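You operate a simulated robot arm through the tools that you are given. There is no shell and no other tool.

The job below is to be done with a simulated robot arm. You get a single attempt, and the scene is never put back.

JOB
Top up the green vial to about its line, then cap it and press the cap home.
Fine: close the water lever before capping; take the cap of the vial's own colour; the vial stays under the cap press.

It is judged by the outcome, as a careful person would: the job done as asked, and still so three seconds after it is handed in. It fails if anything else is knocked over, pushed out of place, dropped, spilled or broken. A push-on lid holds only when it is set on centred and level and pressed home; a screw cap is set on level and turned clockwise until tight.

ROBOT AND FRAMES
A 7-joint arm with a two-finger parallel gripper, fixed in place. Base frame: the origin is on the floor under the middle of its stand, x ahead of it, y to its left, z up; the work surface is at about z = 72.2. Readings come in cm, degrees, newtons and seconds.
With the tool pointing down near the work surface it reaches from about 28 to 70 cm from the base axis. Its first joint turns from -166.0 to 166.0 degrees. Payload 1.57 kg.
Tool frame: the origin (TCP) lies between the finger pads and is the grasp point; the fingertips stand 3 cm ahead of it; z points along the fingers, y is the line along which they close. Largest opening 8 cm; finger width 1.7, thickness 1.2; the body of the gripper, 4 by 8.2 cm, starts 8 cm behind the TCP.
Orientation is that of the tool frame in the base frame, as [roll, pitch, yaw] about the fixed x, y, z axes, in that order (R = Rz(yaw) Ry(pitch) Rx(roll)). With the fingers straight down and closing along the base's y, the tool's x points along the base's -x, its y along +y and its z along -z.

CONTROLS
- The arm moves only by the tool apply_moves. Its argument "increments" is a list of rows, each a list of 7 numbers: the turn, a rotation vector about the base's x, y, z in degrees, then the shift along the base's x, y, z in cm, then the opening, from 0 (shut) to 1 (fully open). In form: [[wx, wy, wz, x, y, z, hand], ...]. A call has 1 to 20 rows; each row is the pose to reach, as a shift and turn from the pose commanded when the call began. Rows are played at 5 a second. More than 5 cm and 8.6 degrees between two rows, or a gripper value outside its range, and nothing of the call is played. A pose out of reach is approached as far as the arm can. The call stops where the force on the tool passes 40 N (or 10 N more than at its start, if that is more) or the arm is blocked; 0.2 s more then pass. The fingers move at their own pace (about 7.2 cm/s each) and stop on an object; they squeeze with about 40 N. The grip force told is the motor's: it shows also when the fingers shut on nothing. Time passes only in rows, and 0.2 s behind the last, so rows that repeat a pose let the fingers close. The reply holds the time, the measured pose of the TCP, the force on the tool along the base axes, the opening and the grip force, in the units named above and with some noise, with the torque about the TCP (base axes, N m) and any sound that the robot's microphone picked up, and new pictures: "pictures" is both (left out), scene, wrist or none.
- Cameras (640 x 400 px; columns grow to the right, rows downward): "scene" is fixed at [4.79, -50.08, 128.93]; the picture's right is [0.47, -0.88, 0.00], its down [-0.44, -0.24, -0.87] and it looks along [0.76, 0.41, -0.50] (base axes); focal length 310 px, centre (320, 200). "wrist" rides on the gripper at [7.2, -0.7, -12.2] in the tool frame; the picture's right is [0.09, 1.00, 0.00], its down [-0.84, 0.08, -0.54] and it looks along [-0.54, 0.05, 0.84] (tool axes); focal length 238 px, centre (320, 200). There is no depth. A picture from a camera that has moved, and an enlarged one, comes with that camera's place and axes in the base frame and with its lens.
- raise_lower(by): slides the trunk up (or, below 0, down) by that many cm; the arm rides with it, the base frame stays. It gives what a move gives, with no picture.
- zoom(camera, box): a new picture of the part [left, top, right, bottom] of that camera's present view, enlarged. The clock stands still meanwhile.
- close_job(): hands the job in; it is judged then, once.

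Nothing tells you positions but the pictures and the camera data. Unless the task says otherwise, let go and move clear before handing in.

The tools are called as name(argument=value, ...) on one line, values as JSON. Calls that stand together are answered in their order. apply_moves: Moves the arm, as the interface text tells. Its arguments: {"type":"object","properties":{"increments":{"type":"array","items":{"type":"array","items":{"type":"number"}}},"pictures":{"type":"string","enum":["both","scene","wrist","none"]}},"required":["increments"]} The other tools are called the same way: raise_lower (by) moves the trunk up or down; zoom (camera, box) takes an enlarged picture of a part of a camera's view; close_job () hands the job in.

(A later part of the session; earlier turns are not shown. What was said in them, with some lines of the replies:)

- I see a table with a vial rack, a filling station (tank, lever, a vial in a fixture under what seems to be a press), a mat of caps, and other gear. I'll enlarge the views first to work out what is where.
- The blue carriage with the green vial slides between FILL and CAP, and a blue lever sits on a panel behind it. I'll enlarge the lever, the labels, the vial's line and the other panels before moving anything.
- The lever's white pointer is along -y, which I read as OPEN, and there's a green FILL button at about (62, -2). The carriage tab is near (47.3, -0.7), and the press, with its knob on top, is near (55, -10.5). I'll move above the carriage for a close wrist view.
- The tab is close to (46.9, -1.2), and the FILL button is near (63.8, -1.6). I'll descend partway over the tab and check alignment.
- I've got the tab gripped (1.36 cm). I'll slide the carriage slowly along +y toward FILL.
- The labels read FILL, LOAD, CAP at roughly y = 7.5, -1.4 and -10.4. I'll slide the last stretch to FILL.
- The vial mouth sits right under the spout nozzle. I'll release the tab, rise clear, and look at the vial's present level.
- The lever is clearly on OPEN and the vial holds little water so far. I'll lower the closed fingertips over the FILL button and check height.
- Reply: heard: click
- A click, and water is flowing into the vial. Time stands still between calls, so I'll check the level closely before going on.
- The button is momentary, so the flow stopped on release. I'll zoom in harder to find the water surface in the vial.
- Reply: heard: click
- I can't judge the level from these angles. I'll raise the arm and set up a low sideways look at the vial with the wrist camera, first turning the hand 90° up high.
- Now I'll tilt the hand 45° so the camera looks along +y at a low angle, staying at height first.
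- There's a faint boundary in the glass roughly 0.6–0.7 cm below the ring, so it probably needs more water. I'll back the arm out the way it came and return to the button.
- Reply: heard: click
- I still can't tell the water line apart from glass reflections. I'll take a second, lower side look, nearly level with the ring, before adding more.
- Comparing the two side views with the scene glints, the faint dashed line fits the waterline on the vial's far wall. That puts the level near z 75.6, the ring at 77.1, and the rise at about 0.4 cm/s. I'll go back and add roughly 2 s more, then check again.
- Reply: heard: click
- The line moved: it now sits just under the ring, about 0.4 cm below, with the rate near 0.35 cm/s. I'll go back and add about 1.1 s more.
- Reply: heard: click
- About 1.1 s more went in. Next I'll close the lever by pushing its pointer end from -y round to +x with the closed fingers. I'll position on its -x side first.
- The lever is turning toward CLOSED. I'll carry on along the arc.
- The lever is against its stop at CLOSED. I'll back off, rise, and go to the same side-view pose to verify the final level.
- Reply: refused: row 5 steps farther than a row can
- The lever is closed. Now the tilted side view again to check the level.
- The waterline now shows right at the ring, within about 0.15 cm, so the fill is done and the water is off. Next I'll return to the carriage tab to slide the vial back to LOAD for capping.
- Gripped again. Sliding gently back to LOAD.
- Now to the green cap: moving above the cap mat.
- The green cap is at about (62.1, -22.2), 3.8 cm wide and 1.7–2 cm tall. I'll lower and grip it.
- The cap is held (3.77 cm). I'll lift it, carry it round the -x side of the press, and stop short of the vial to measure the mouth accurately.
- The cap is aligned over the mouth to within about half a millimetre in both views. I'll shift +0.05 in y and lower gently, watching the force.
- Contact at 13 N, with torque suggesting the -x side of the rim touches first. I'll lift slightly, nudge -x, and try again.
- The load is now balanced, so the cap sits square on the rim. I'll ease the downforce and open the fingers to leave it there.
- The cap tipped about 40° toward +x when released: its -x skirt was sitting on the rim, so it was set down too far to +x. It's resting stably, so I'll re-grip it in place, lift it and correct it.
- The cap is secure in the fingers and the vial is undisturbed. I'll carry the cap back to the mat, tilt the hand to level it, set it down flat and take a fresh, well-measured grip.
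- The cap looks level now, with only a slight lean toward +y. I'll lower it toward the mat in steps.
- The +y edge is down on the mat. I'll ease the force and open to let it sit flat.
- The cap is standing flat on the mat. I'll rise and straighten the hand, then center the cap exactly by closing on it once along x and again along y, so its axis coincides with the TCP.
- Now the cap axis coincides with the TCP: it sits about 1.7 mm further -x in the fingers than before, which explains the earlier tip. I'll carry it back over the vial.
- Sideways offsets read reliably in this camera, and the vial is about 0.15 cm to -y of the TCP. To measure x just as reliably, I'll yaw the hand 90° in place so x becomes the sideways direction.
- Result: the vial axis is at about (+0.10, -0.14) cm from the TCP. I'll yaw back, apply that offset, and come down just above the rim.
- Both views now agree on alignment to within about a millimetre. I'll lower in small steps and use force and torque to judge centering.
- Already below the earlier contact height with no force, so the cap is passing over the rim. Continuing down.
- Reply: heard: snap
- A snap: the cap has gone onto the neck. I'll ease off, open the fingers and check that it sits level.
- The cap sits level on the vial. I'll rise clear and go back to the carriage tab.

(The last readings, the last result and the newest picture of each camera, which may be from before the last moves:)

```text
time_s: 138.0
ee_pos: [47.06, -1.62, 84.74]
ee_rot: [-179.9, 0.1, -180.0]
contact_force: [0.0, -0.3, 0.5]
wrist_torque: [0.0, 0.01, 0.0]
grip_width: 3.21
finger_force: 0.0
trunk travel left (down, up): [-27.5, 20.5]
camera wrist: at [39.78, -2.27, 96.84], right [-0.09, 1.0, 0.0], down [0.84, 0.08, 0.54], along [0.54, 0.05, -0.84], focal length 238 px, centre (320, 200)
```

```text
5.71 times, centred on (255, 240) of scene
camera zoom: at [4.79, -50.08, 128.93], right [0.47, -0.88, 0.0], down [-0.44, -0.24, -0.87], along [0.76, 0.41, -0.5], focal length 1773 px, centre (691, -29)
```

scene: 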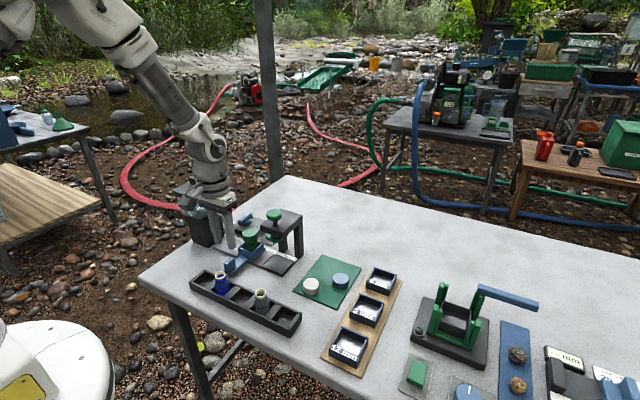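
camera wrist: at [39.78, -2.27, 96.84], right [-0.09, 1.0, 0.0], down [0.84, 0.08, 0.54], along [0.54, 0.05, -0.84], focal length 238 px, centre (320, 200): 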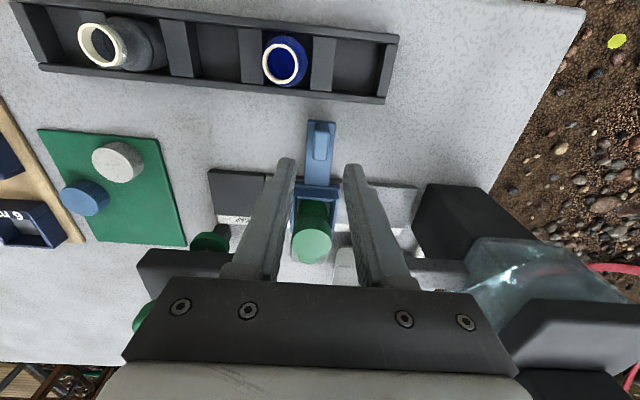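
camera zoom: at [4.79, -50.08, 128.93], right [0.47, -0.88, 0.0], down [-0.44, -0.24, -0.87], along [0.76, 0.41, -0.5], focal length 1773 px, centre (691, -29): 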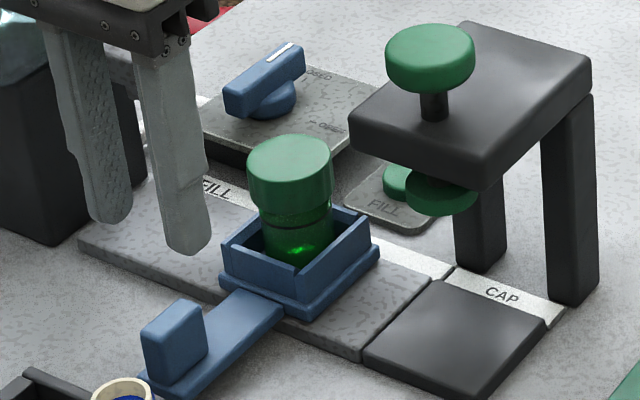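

apply_moves(increments=[[0, 0, 0, 0, 0, -3.5, 0.4], [0, 0, 0, 0, 0, -6.9, 0.4], [0, 0, 0, 0, 0, -6.9, 0.4], [0, 0, 0, 0, 0, -6.9, 0], [0, 0, 0, 0, 0, -6.9, 0], [0, 0, 0, 0, 0, -6.9, 0], [0, 0, 0, 0, 0, -6.9, 0]], pictures="none")

apply_moves(increments=[[0, 0, 0, 0, -0.3, 0, 0], [0, 0, 0, 0, -0.8, 0, 0], [0, 0, 0, 0, -1.4, 0, 0], [0, 0, 0, 0, -2.0, 0, 0], [0, 0, 0, 0, -2.6, 0, 0], [0, 0, 0, 0, -3.2, 0, 0], [0, 0, 0, 0, -3.8, 0, 0], [0, 0, 0, 0, -4.4, 0, 0], [0, 0, 0, 0, -4.8, 0, 0], [0, 0, 0, 0, -5.0, 0, 0]], pictures="both")

zoom(camera="scene", box=[225, 205, 295, 285])

```text
time_s: 139.6
ee_pos: [46.71, -1.44, 77.81]
ee_rot: [180.0, 0.0, -180.0]
contact_force: [1.5, 0.6, -6.8]
wrist_torque: [0.03, -0.57, 0.01]
grip_width: 1.35
finger_force: 30.1
trunk travel left (down, up): [-27.5, 20.5]
```

```text
time_s: 141.8
ee_pos: [46.7, -6.44, 77.78]
ee_rot: [-179.9, -0.1, -180.0]
contact_force: [-17.6, 0.0, 13.3]
wrist_torque: [-0.04, 0.76, 0.05]
grip_width: 1.35
finger_force: 30.5
trunk travel left (down, up): [-27.5, 20.5]
camera wrist: at [39.67, -7.11, 89.95], right [-0.09, 1.0, 0.0], down [0.84, 0.08, 0.54], along [0.54, 0.05, -0.84], focal length 238 px, centre (320, 200)
```

scene: 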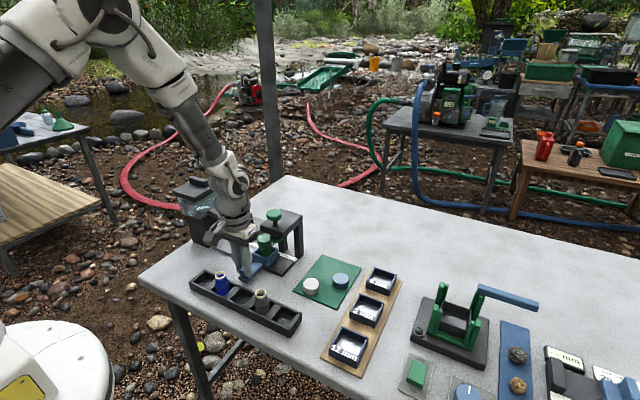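
wrist: 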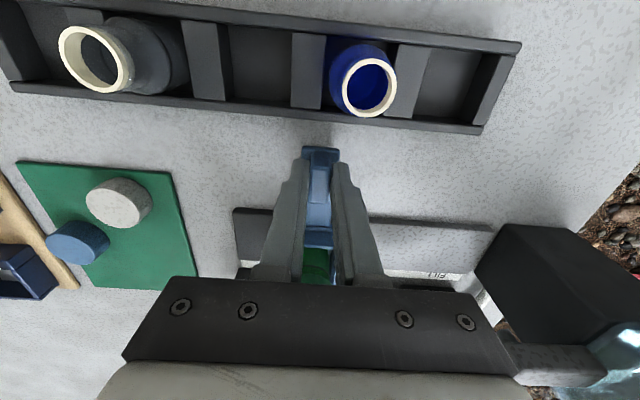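

```text
5.00 times, centred on (260, 245) of scene
camera zoom: at [4.79, -50.08, 128.93], right [0.47, -0.88, 0.0], down [-0.44, -0.24, -0.87], along [0.76, 0.41, -0.5], focal length 1551 px, centre (620, -25)
```

zoom: 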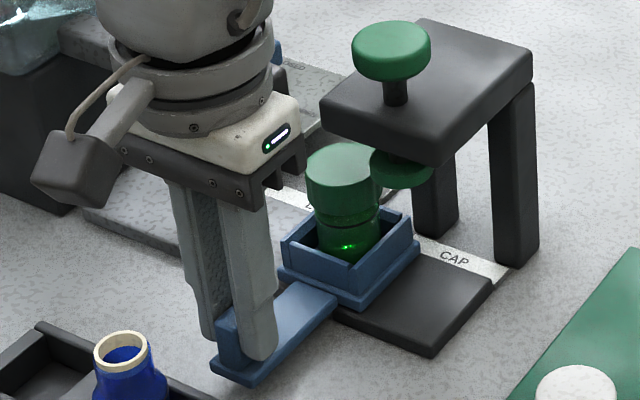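

apply_moves(increments=[[0, 0, 0, 0, -0.3, 0, 0], [0, 0, 0, 0, -0.6, 0, 0], [0, 0, 0, 0, -0.9, 0, 0], [0, 0, 0, 0, -1.2, 0, 0]], pictures="none")

zoom(camera="scene", box=[235, 215, 285, 265])

```text
time_s: 142.8
ee_pos: [46.85, -7.54, 77.75]
ee_rot: [-180.0, -0.2, -180.0]
contact_force: [-16.7, 0.5, 3.0]
wrist_torque: [0.02, 0.18, 0.0]
grip_width: 1.39
finger_force: 30.2
trunk travel left (down, up): [-27.5, 20.5]
```

```text
8.00 times, centred on (260, 240) of scene
camera zoom: at [4.79, -50.08, 128.93], right [0.47, -0.88, 0.0], down [-0.44, -0.24, -0.87], along [0.76, 0.41, -0.5], focal length 2482 px, centre (800, -120)
```

zoom: 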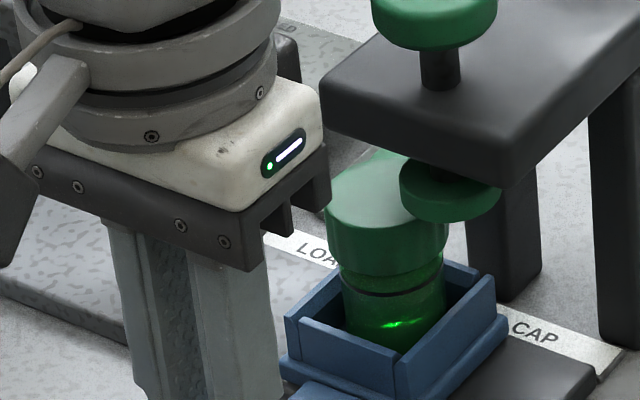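

The cap clears under the press plate. Continuing to CAP.

apply_moves(increments=[[0, 0, 0, 0, -0.4, 0, 0], [0, 0, 0, 0, -0.9, 0, 0], [0, 0, 0, 0, -1.4, 0, 0], [0, 0, 0, 0, -1.9, 0, 0], [0, 0, 0, 0, -2.3, 0, 0], [0, 0, 0, 0, -2.6, 0, 0], [0, 0, 0, 0, -2.8, 0, 0]], pictures="both")

zoom(camera="scene", box=[235, 205, 295, 275])

```text
time_s: 144.4
ee_pos: [46.88, -10.26, 77.74]
ee_rot: [180.0, 0.0, 180.0]
contact_force: [-17.8, -2.0, 6.6]
wrist_torque: [-0.01, 0.68, -0.01]
grip_width: 1.33
finger_force: 30.6
trunk travel left (down, up): [-27.5, 20.5]
camera wrist: at [39.69, -11.03, 89.95], right [-0.09, 1.0, 0.0], down [0.84, 0.08, 0.54], along [0.54, 0.05, -0.84], focal length 238 px, centre (320, 200)
```

scene: 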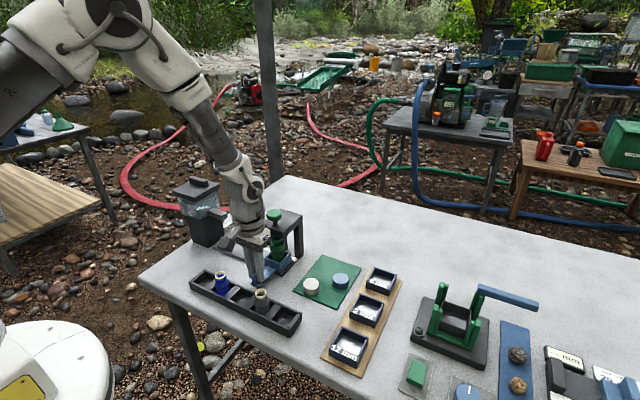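
wrist: 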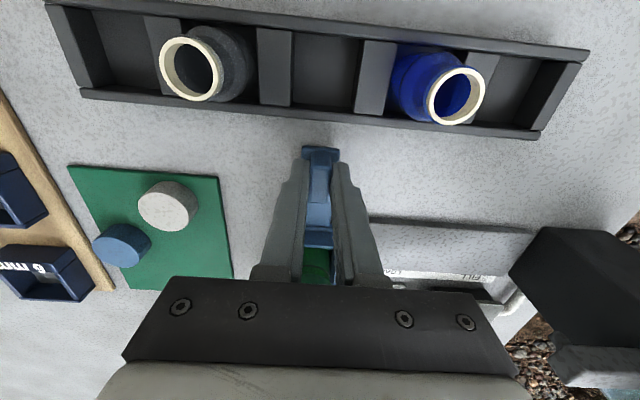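

```text
5.71 times, centred on (265, 240) of scene
camera zoom: at [4.79, -50.08, 128.93], right [0.47, -0.88, 0.0], down [-0.44, -0.24, -0.87], along [0.76, 0.41, -0.5], focal length 1773 px, centre (634, -29)
```

zoom: 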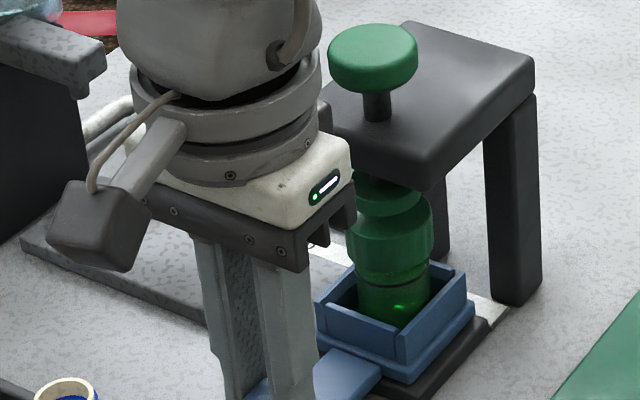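

apply_moves(increments=[[0, 0, 0, 0, -0.1, 0, 0], [0, 0, 0, 0, -0.2, 0, 0]], pictures="none")

zoom(camera="scene", box=[245, 215, 285, 265])

```text
time_s: 145.0
ee_pos: [46.82, -10.49, 77.77]
ee_rot: [180.0, -0.1, -180.0]
contact_force: [-20.4, 1.4, 7.3]
wrist_torque: [0.01, 0.24, 0.02]
grip_width: 1.36
finger_force: 30.1
trunk travel left (down, up): [-27.5, 20.5]
```

```text
8.00 times, centred on (265, 240) of scene
camera zoom: at [4.79, -50.08, 128.93], right [0.47, -0.88, 0.0], down [-0.44, -0.24, -0.87], along [0.76, 0.41, -0.5], focal length 2482 px, centre (760, -120)
```

zoom: 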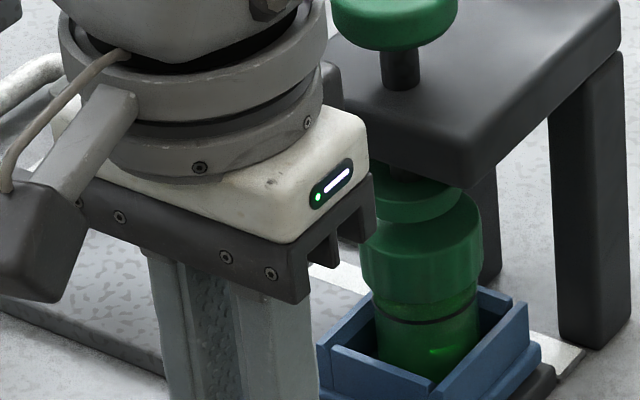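

The vial is centered beneath the press plate. I'll release the tab, rise, and move over the press knob with the fingers closed.

apply_moves(increments=[[0, 0, 0, 0, 0, 0, 0.3], [0, 0, 0, 0, 0, 0, 0.35], [0, 0, 0, 0, 0, 3, 0.35], [0, 0, 0, 0, 0, 7, 0.35], [0, 0, 0, 0, 0, 11, 0.2], [0, 0, 0, 0, 0, 15, 0], [0, 0, 0, 0, 0, 19, 0], [0, 0, 0, 4, -0.1, 19, 0], [0, 0, 0, 8, -0.1, 19, 0], [0, 0, 0, 8.7, -0.1, 19, 0], [0, 0, 0, 8.7, -0.1, 17, 0], [0, 0, 0, 8.7, -0.1, 17, 0]], pictures="both")

zoom(camera="scene", box=[235, 185, 305, 275])

zoom(camera="wrist", box=[240, 90, 400, 250])

```text
time_s: 147.6
ee_pos: [55.6, -10.55, 94.78]
ee_rot: [-179.9, 0.0, -179.9]
contact_force: [-0.1, -0.6, 0.6]
wrist_torque: [0.03, -0.02, 0.01]
grip_width: 0.01
finger_force: 21.5
trunk travel left (down, up): [-27.5, 20.5]
camera wrist: at [48.52, -11.37, 106.87], right [-0.09, 1.0, 0.0], down [0.84, 0.08, 0.54], along [0.54, 0.05, -0.84], focal length 238 px, centre (320, 200)
```

scene: 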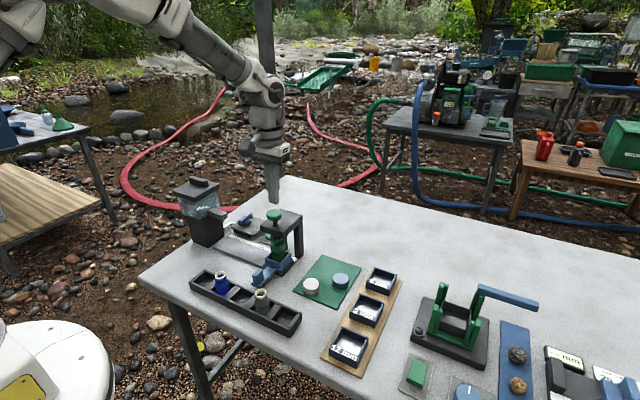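
wrist: 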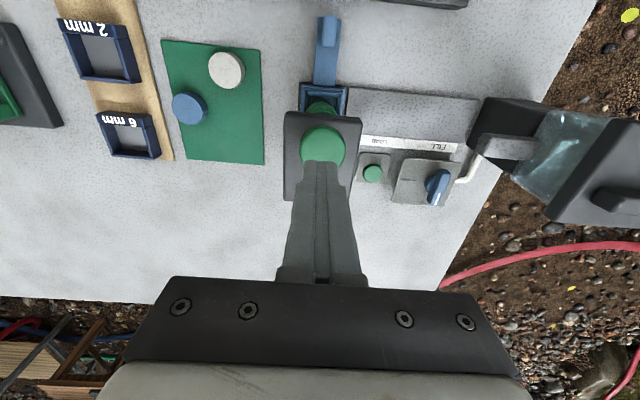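

```text
4.44 times, centred on (270, 230) of scene
camera zoom: at [4.79, -50.08, 128.93], right [0.47, -0.88, 0.0], down [-0.44, -0.24, -0.87], along [0.76, 0.41, -0.5], focal length 1379 px, centre (542, 67)
```

zoom: 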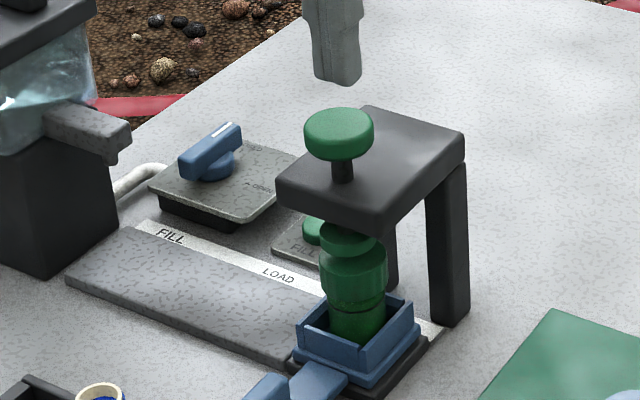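

```text
2.50 times, centred on (320, 170) of wrist
camera zoom: at [48.52, -11.37, 106.87], right [-0.09, 1.0, 0.0], down [0.84, 0.08, 0.54], along [0.54, 0.05, -0.84], focal length 596 px, centre (320, 275)
```

zoom: 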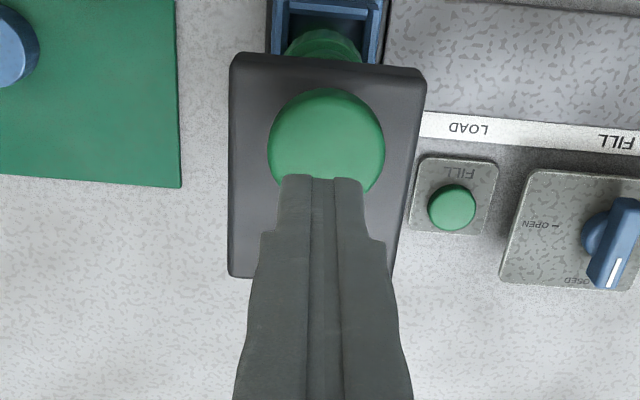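

apply_moves(increments=[[0, 0, 0, -0.3, 0.2, -1.5, 0], [0, 0, 0, -0.3, 0.2, -3.0, 0], [0, 0, 0, -0.3, 0.2, -3.3, 0]], pictures="both")

zoom(camera="scene", box=[245, 195, 300, 270])

zoom(camera="wrist", box=[240, 90, 400, 250])

```text
time_s: 148.4
ee_pos: [55.47, -10.49, 91.3]
ee_rot: [180.0, 0.1, 180.0]
contact_force: [-0.5, 0.6, 1.1]
wrist_torque: [0.0, 0.0, 0.04]
grip_width: 0.0
finger_force: 21.0
trunk travel left (down, up): [-27.5, 20.5]
camera wrist: at [48.22, -11.12, 103.58], right [-0.09, 1.0, 0.0], down [0.84, 0.08, 0.54], along [0.54, 0.05, -0.84], focal length 238 px, centre (320, 200)
```

scene: 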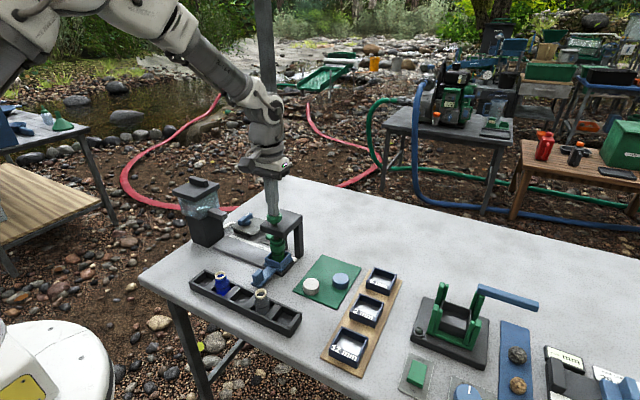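
wrist: 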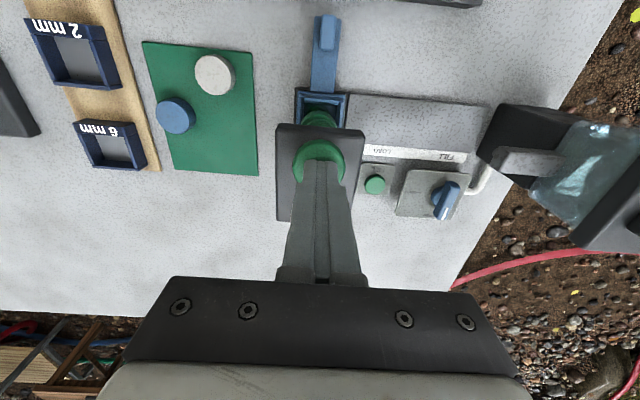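

```text
5.33 times, centred on (272, 232) of scene
camera zoom: at [4.79, -50.08, 128.93], right [0.47, -0.88, 0.0], down [-0.44, -0.24, -0.87], along [0.76, 0.41, -0.5], focal length 1655 px, centre (573, 27)
```

zoom: 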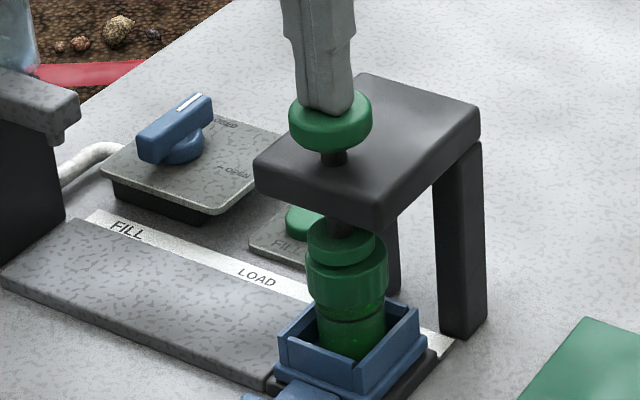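

```text
2.50 times, centred on (320, 170) of wrist
camera zoom: at [48.22, -11.12, 103.58], right [-0.09, 1.0, 0.0], down [0.84, 0.08, 0.54], along [0.54, 0.05, -0.84], focal length 596 px, centre (320, 275)
```

zoom: 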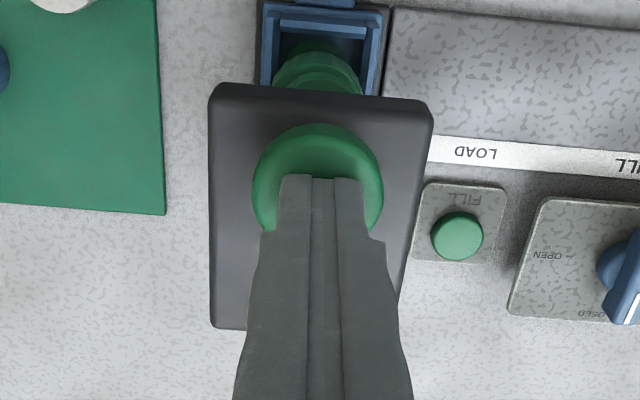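

The fingertips are on the knob and it moves down lightly. I'll press in steps, watching the force.

apply_moves(increments=[[0, 0, 0, 0, 0, -0.3, 0], [0, 0, 0, 0, 0, -0.6, 0]], pictures="none")

zoom(camera="scene", box=[245, 195, 300, 270])

```text
time_s: 149.0
ee_pos: [55.49, -10.42, 90.83]
ee_rot: [179.9, 0.0, -180.0]
contact_force: [0.2, 2.4, 8.4]
wrist_torque: [0.04, 0.03, -0.06]
grip_width: 0.02
finger_force: 21.1
trunk travel left (down, up): [-27.5, 20.5]
heard: click
```

```text
5.33 times, centred on (272, 232) of scene
camera zoom: at [4.79, -50.08, 128.93], right [0.47, -0.88, 0.0], down [-0.44, -0.24, -0.87], along [0.76, 0.41, -0.5], focal length 1655 px, centre (573, 27)
```

zoom: 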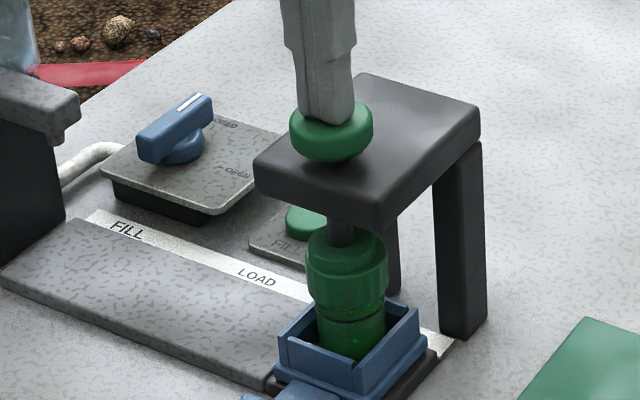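

A click. I'll press firmly a little more to make sure the cap is fully home.

apply_moves(increments=[[0, 0, 0, 0, 0, -0.15, 0], [0, 0, 0, 0, 0, -0.25, 0]], pictures="none")

zoom(camera="scene", box=[250, 215, 290, 265])

```text
time_s: 149.6
ee_pos: [55.3, -10.55, 90.86]
ee_rot: [-180.0, 0.2, -179.9]
contact_force: [0.0, 4.4, 23.9]
wrist_torque: [0.16, 0.05, -0.08]
grip_width: 0.01
finger_force: 21.2
trunk travel left (down, up): [-27.5, 20.5]
```

```text
8.00 times, centred on (270, 240) of scene
camera zoom: at [4.79, -50.08, 128.93], right [0.47, -0.88, 0.0], down [-0.44, -0.24, -0.87], along [0.76, 0.41, -0.5], focal length 2482 px, centre (720, -120)
```

zoom: 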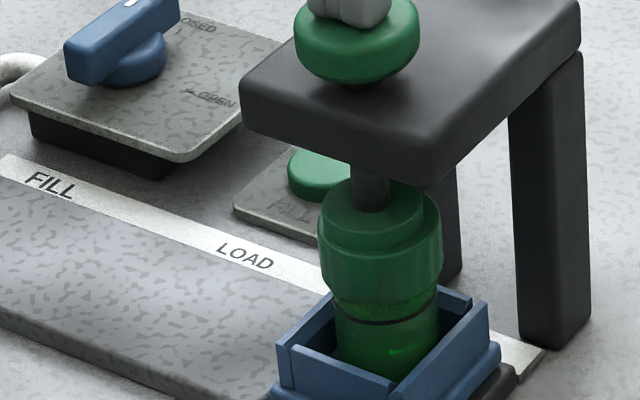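

apply_moves(increments=[[0, 0, 0, 0, 0, -0.12, 0], [0, 0, 0, 0, 0, -0.12, 0]], pictures="none")

zoom(camera="scene", box=[250, 225, 280, 255])

```text
time_s: 150.2
ee_pos: [55.37, -10.45, 90.81]
ee_rot: [-179.9, 0.4, -179.9]
contact_force: [3.0, 5.5, 39.3]
wrist_torque: [0.15, 0.03, 0.03]
grip_width: 0.01
finger_force: 21.6
trunk travel left (down, up): [-27.5, 20.5]
```

```text
13.33 times, centred on (265, 240) of scene
camera zoom: at [4.79, -50.08, 128.93], right [0.47, -0.88, 0.0], down [-0.44, -0.24, -0.87], along [0.76, 0.41, -0.5], focal length 4137 px, centre (1053, -333)
```

zoom: 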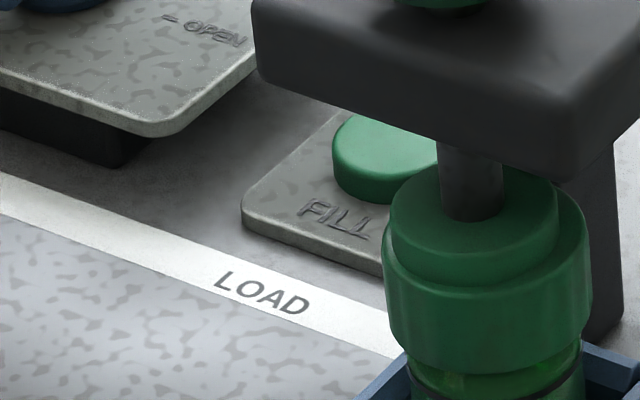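

Pressed at 39 N with no further travel, so it's home. I'll raise off the knob and let the press return.

apply_moves(increments=[[0, 0, 0, 0, 0, 0.5, 0], [0, 0, 0, 0, 0, 1.2, 0], [0, 0, 0, 0, 0, 2.5, 0], [0, 0, 0, 0, 0, 5, 0], [0, 0, 0, 0, 0, 9, 0], [0, 0, 0, -3, 0, 12, 0], [0, 0, 0, -3, 0, 12, 0]], pictures="both")

zoom(camera="scene", box=[245, 205, 295, 275])

zoom(camera="scene", box=[258, 228, 288, 258])

```text
time_s: 151.8
ee_pos: [52.33, -10.63, 102.55]
ee_rot: [-180.0, 0.0, 180.0]
contact_force: [0.3, 0.3, 0.7]
wrist_torque: [0.01, 0.01, 0.01]
grip_width: 0.01
finger_force: 20.8
trunk travel left (down, up): [-27.5, 20.5]
camera wrist: at [45.17, -11.36, 114.8], right [-0.09, 1.0, 0.0], down [0.84, 0.08, 0.54], along [0.54, 0.05, -0.84], focal length 238 px, centre (320, 200)
```

scene: 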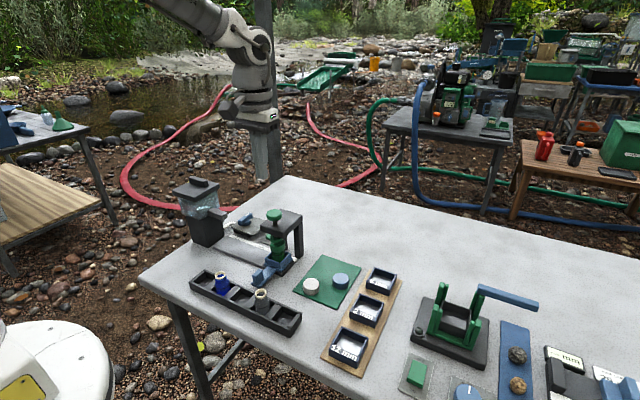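
wrist: 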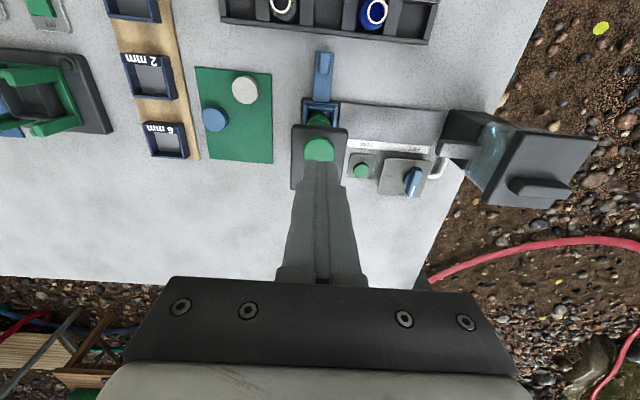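

```text
5.71 times, centred on (270, 240) of scene
camera zoom: at [4.79, -50.08, 128.93], right [0.47, -0.88, 0.0], down [-0.44, -0.24, -0.87], along [0.76, 0.41, -0.5], focal length 1773 px, centre (606, -29)
```

zoom: 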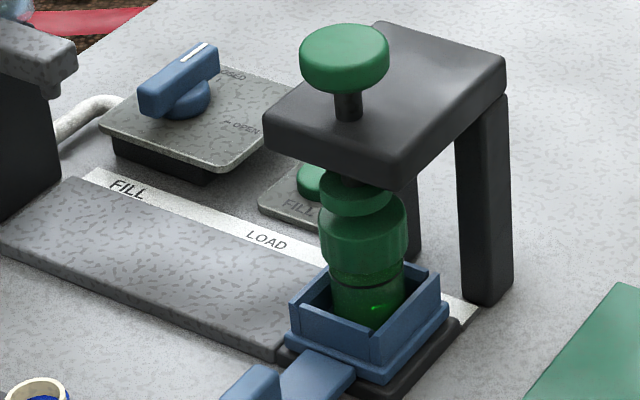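

```text
13.33 times, centred on (273, 243) of scene
camera zoom: at [4.79, -50.08, 128.93], right [0.47, -0.88, 0.0], down [-0.44, -0.24, -0.87], along [0.76, 0.41, -0.5], focal length 4137 px, centre (947, -373)
```

zoom: 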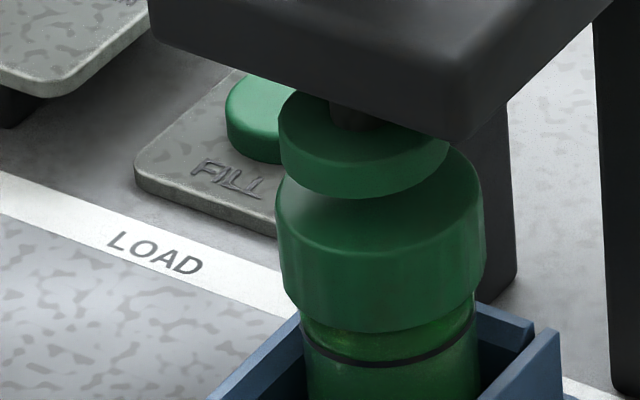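

The cap is level and seated, the press has sprung back, the vial stays under it, and the lever is closed. I'll move the arm well clear and take a last look around.

apply_moves(increments=[[0, 0, 0, -2, -3, 2, 0], [0, 0, 0, -5, -6, 4, 0], [0, 0, 0, -7, -10, 6, 0], [0, 0, 0, -9, -13, 8, 0.3], [0, 0, 0, -9, -15, 9, 0.5], [0, 0, 0, -9, -15, 9, 0.5], [0, 0, 0, -9, -15, 9, 0.5]], pictures="both")

zoom(camera="scene", box=[170, 170, 390, 370])

zoom(camera="scene", box=[230, 205, 300, 275])

```text
time_s: 153.4
ee_pos: [43.14, -25.66, 111.46]
ee_rot: [-179.9, 0.1, -180.0]
contact_force: [0.1, -0.1, 0.6]
wrist_torque: [-0.02, -0.01, -0.03]
grip_width: 3.99
finger_force: 0.1
trunk travel left (down, up): [-27.5, 20.5]
camera wrist: at [36.02, -26.37, 123.61], right [-0.09, 1.0, 0.0], down [0.84, 0.08, 0.54], along [0.54, 0.05, -0.84], focal length 238 px, centre (320, 200)
```

scene: 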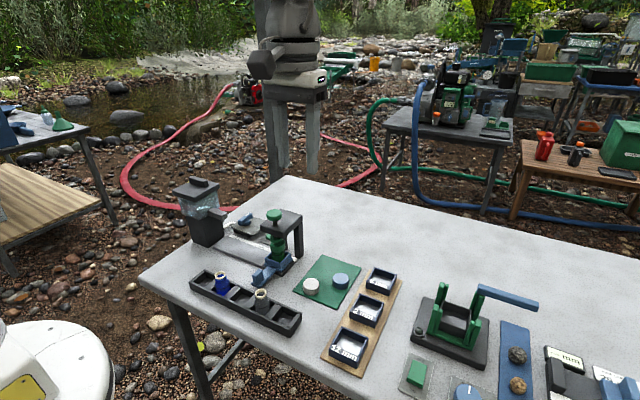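
wrist: 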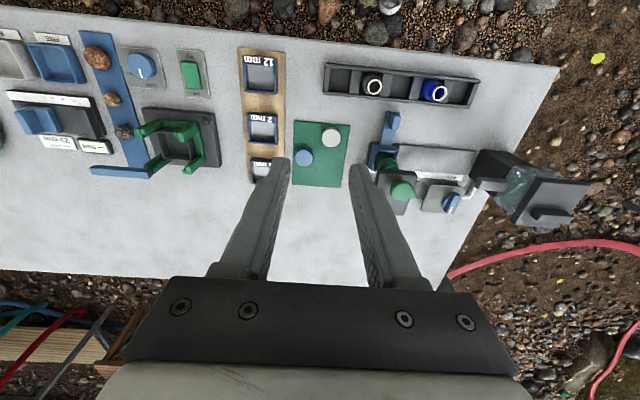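

```text
2.00 times, centred on (280, 270) of scene
camera zoom: at [4.79, -50.08, 128.93], right [0.47, -0.88, 0.0], down [-0.44, -0.24, -0.87], along [0.76, 0.41, -0.5], focal length 620 px, centre (400, 60)
```

zoom: 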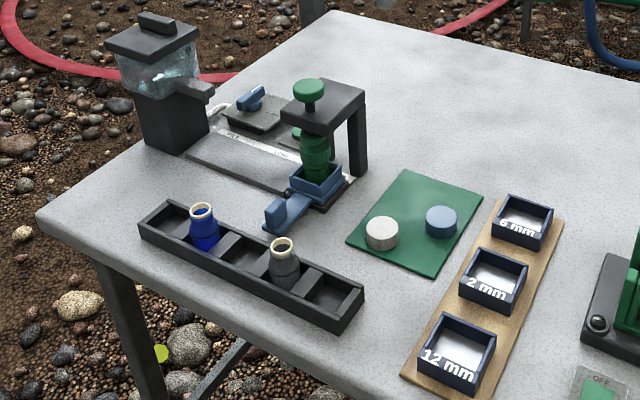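

```text
5.71 times, centred on (265, 240) of scene
camera zoom: at [4.79, -50.08, 128.93], right [0.47, -0.88, 0.0], down [-0.44, -0.24, -0.87], along [0.76, 0.41, -0.5], focal length 1773 px, centre (634, -29)
```

zoom: 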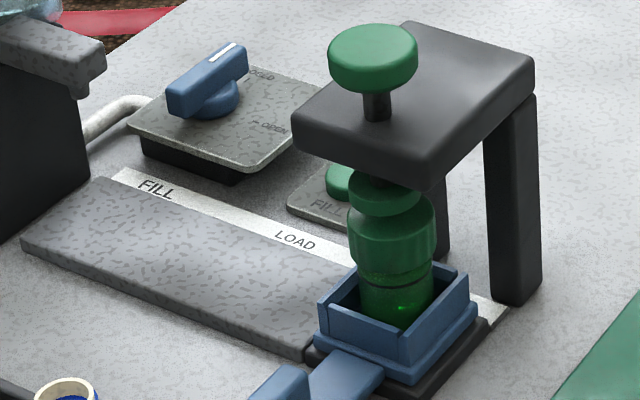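

The green vial is filled to about its line, the lever points to CLOSED, and the green cap is on level and pressed home. The vial is still under the press. Nothing else has been disturbed and the arm is clear, so I'm handing the job in.

close_job()

```text
The job is handed in.
```

I've handed the job in: the green vial is filled to about its line, with its green cap pressed home, and it is still under the cap press.

- **Fill:** I judged the level from side views through the green glass. The water looked level with the ring, possibly 1–2 mm below it.
- **Water lever:** I turned it to CLOSED and pushed it against its stop before capping.
- **Cap:** My first try was off-centre, and the cap tipped on the rim when I let go. I picked it up from there, re-centred it on the mat and set it on again, and it snapped on level.
- **Press:** I pushed the knob until it clicked, then to about 39 N with no further travel. The press sprang back and the cap still looked level.

In the last pictures nothing else had been moved or knocked over and I saw no spilled water. The arm is clear of the table.
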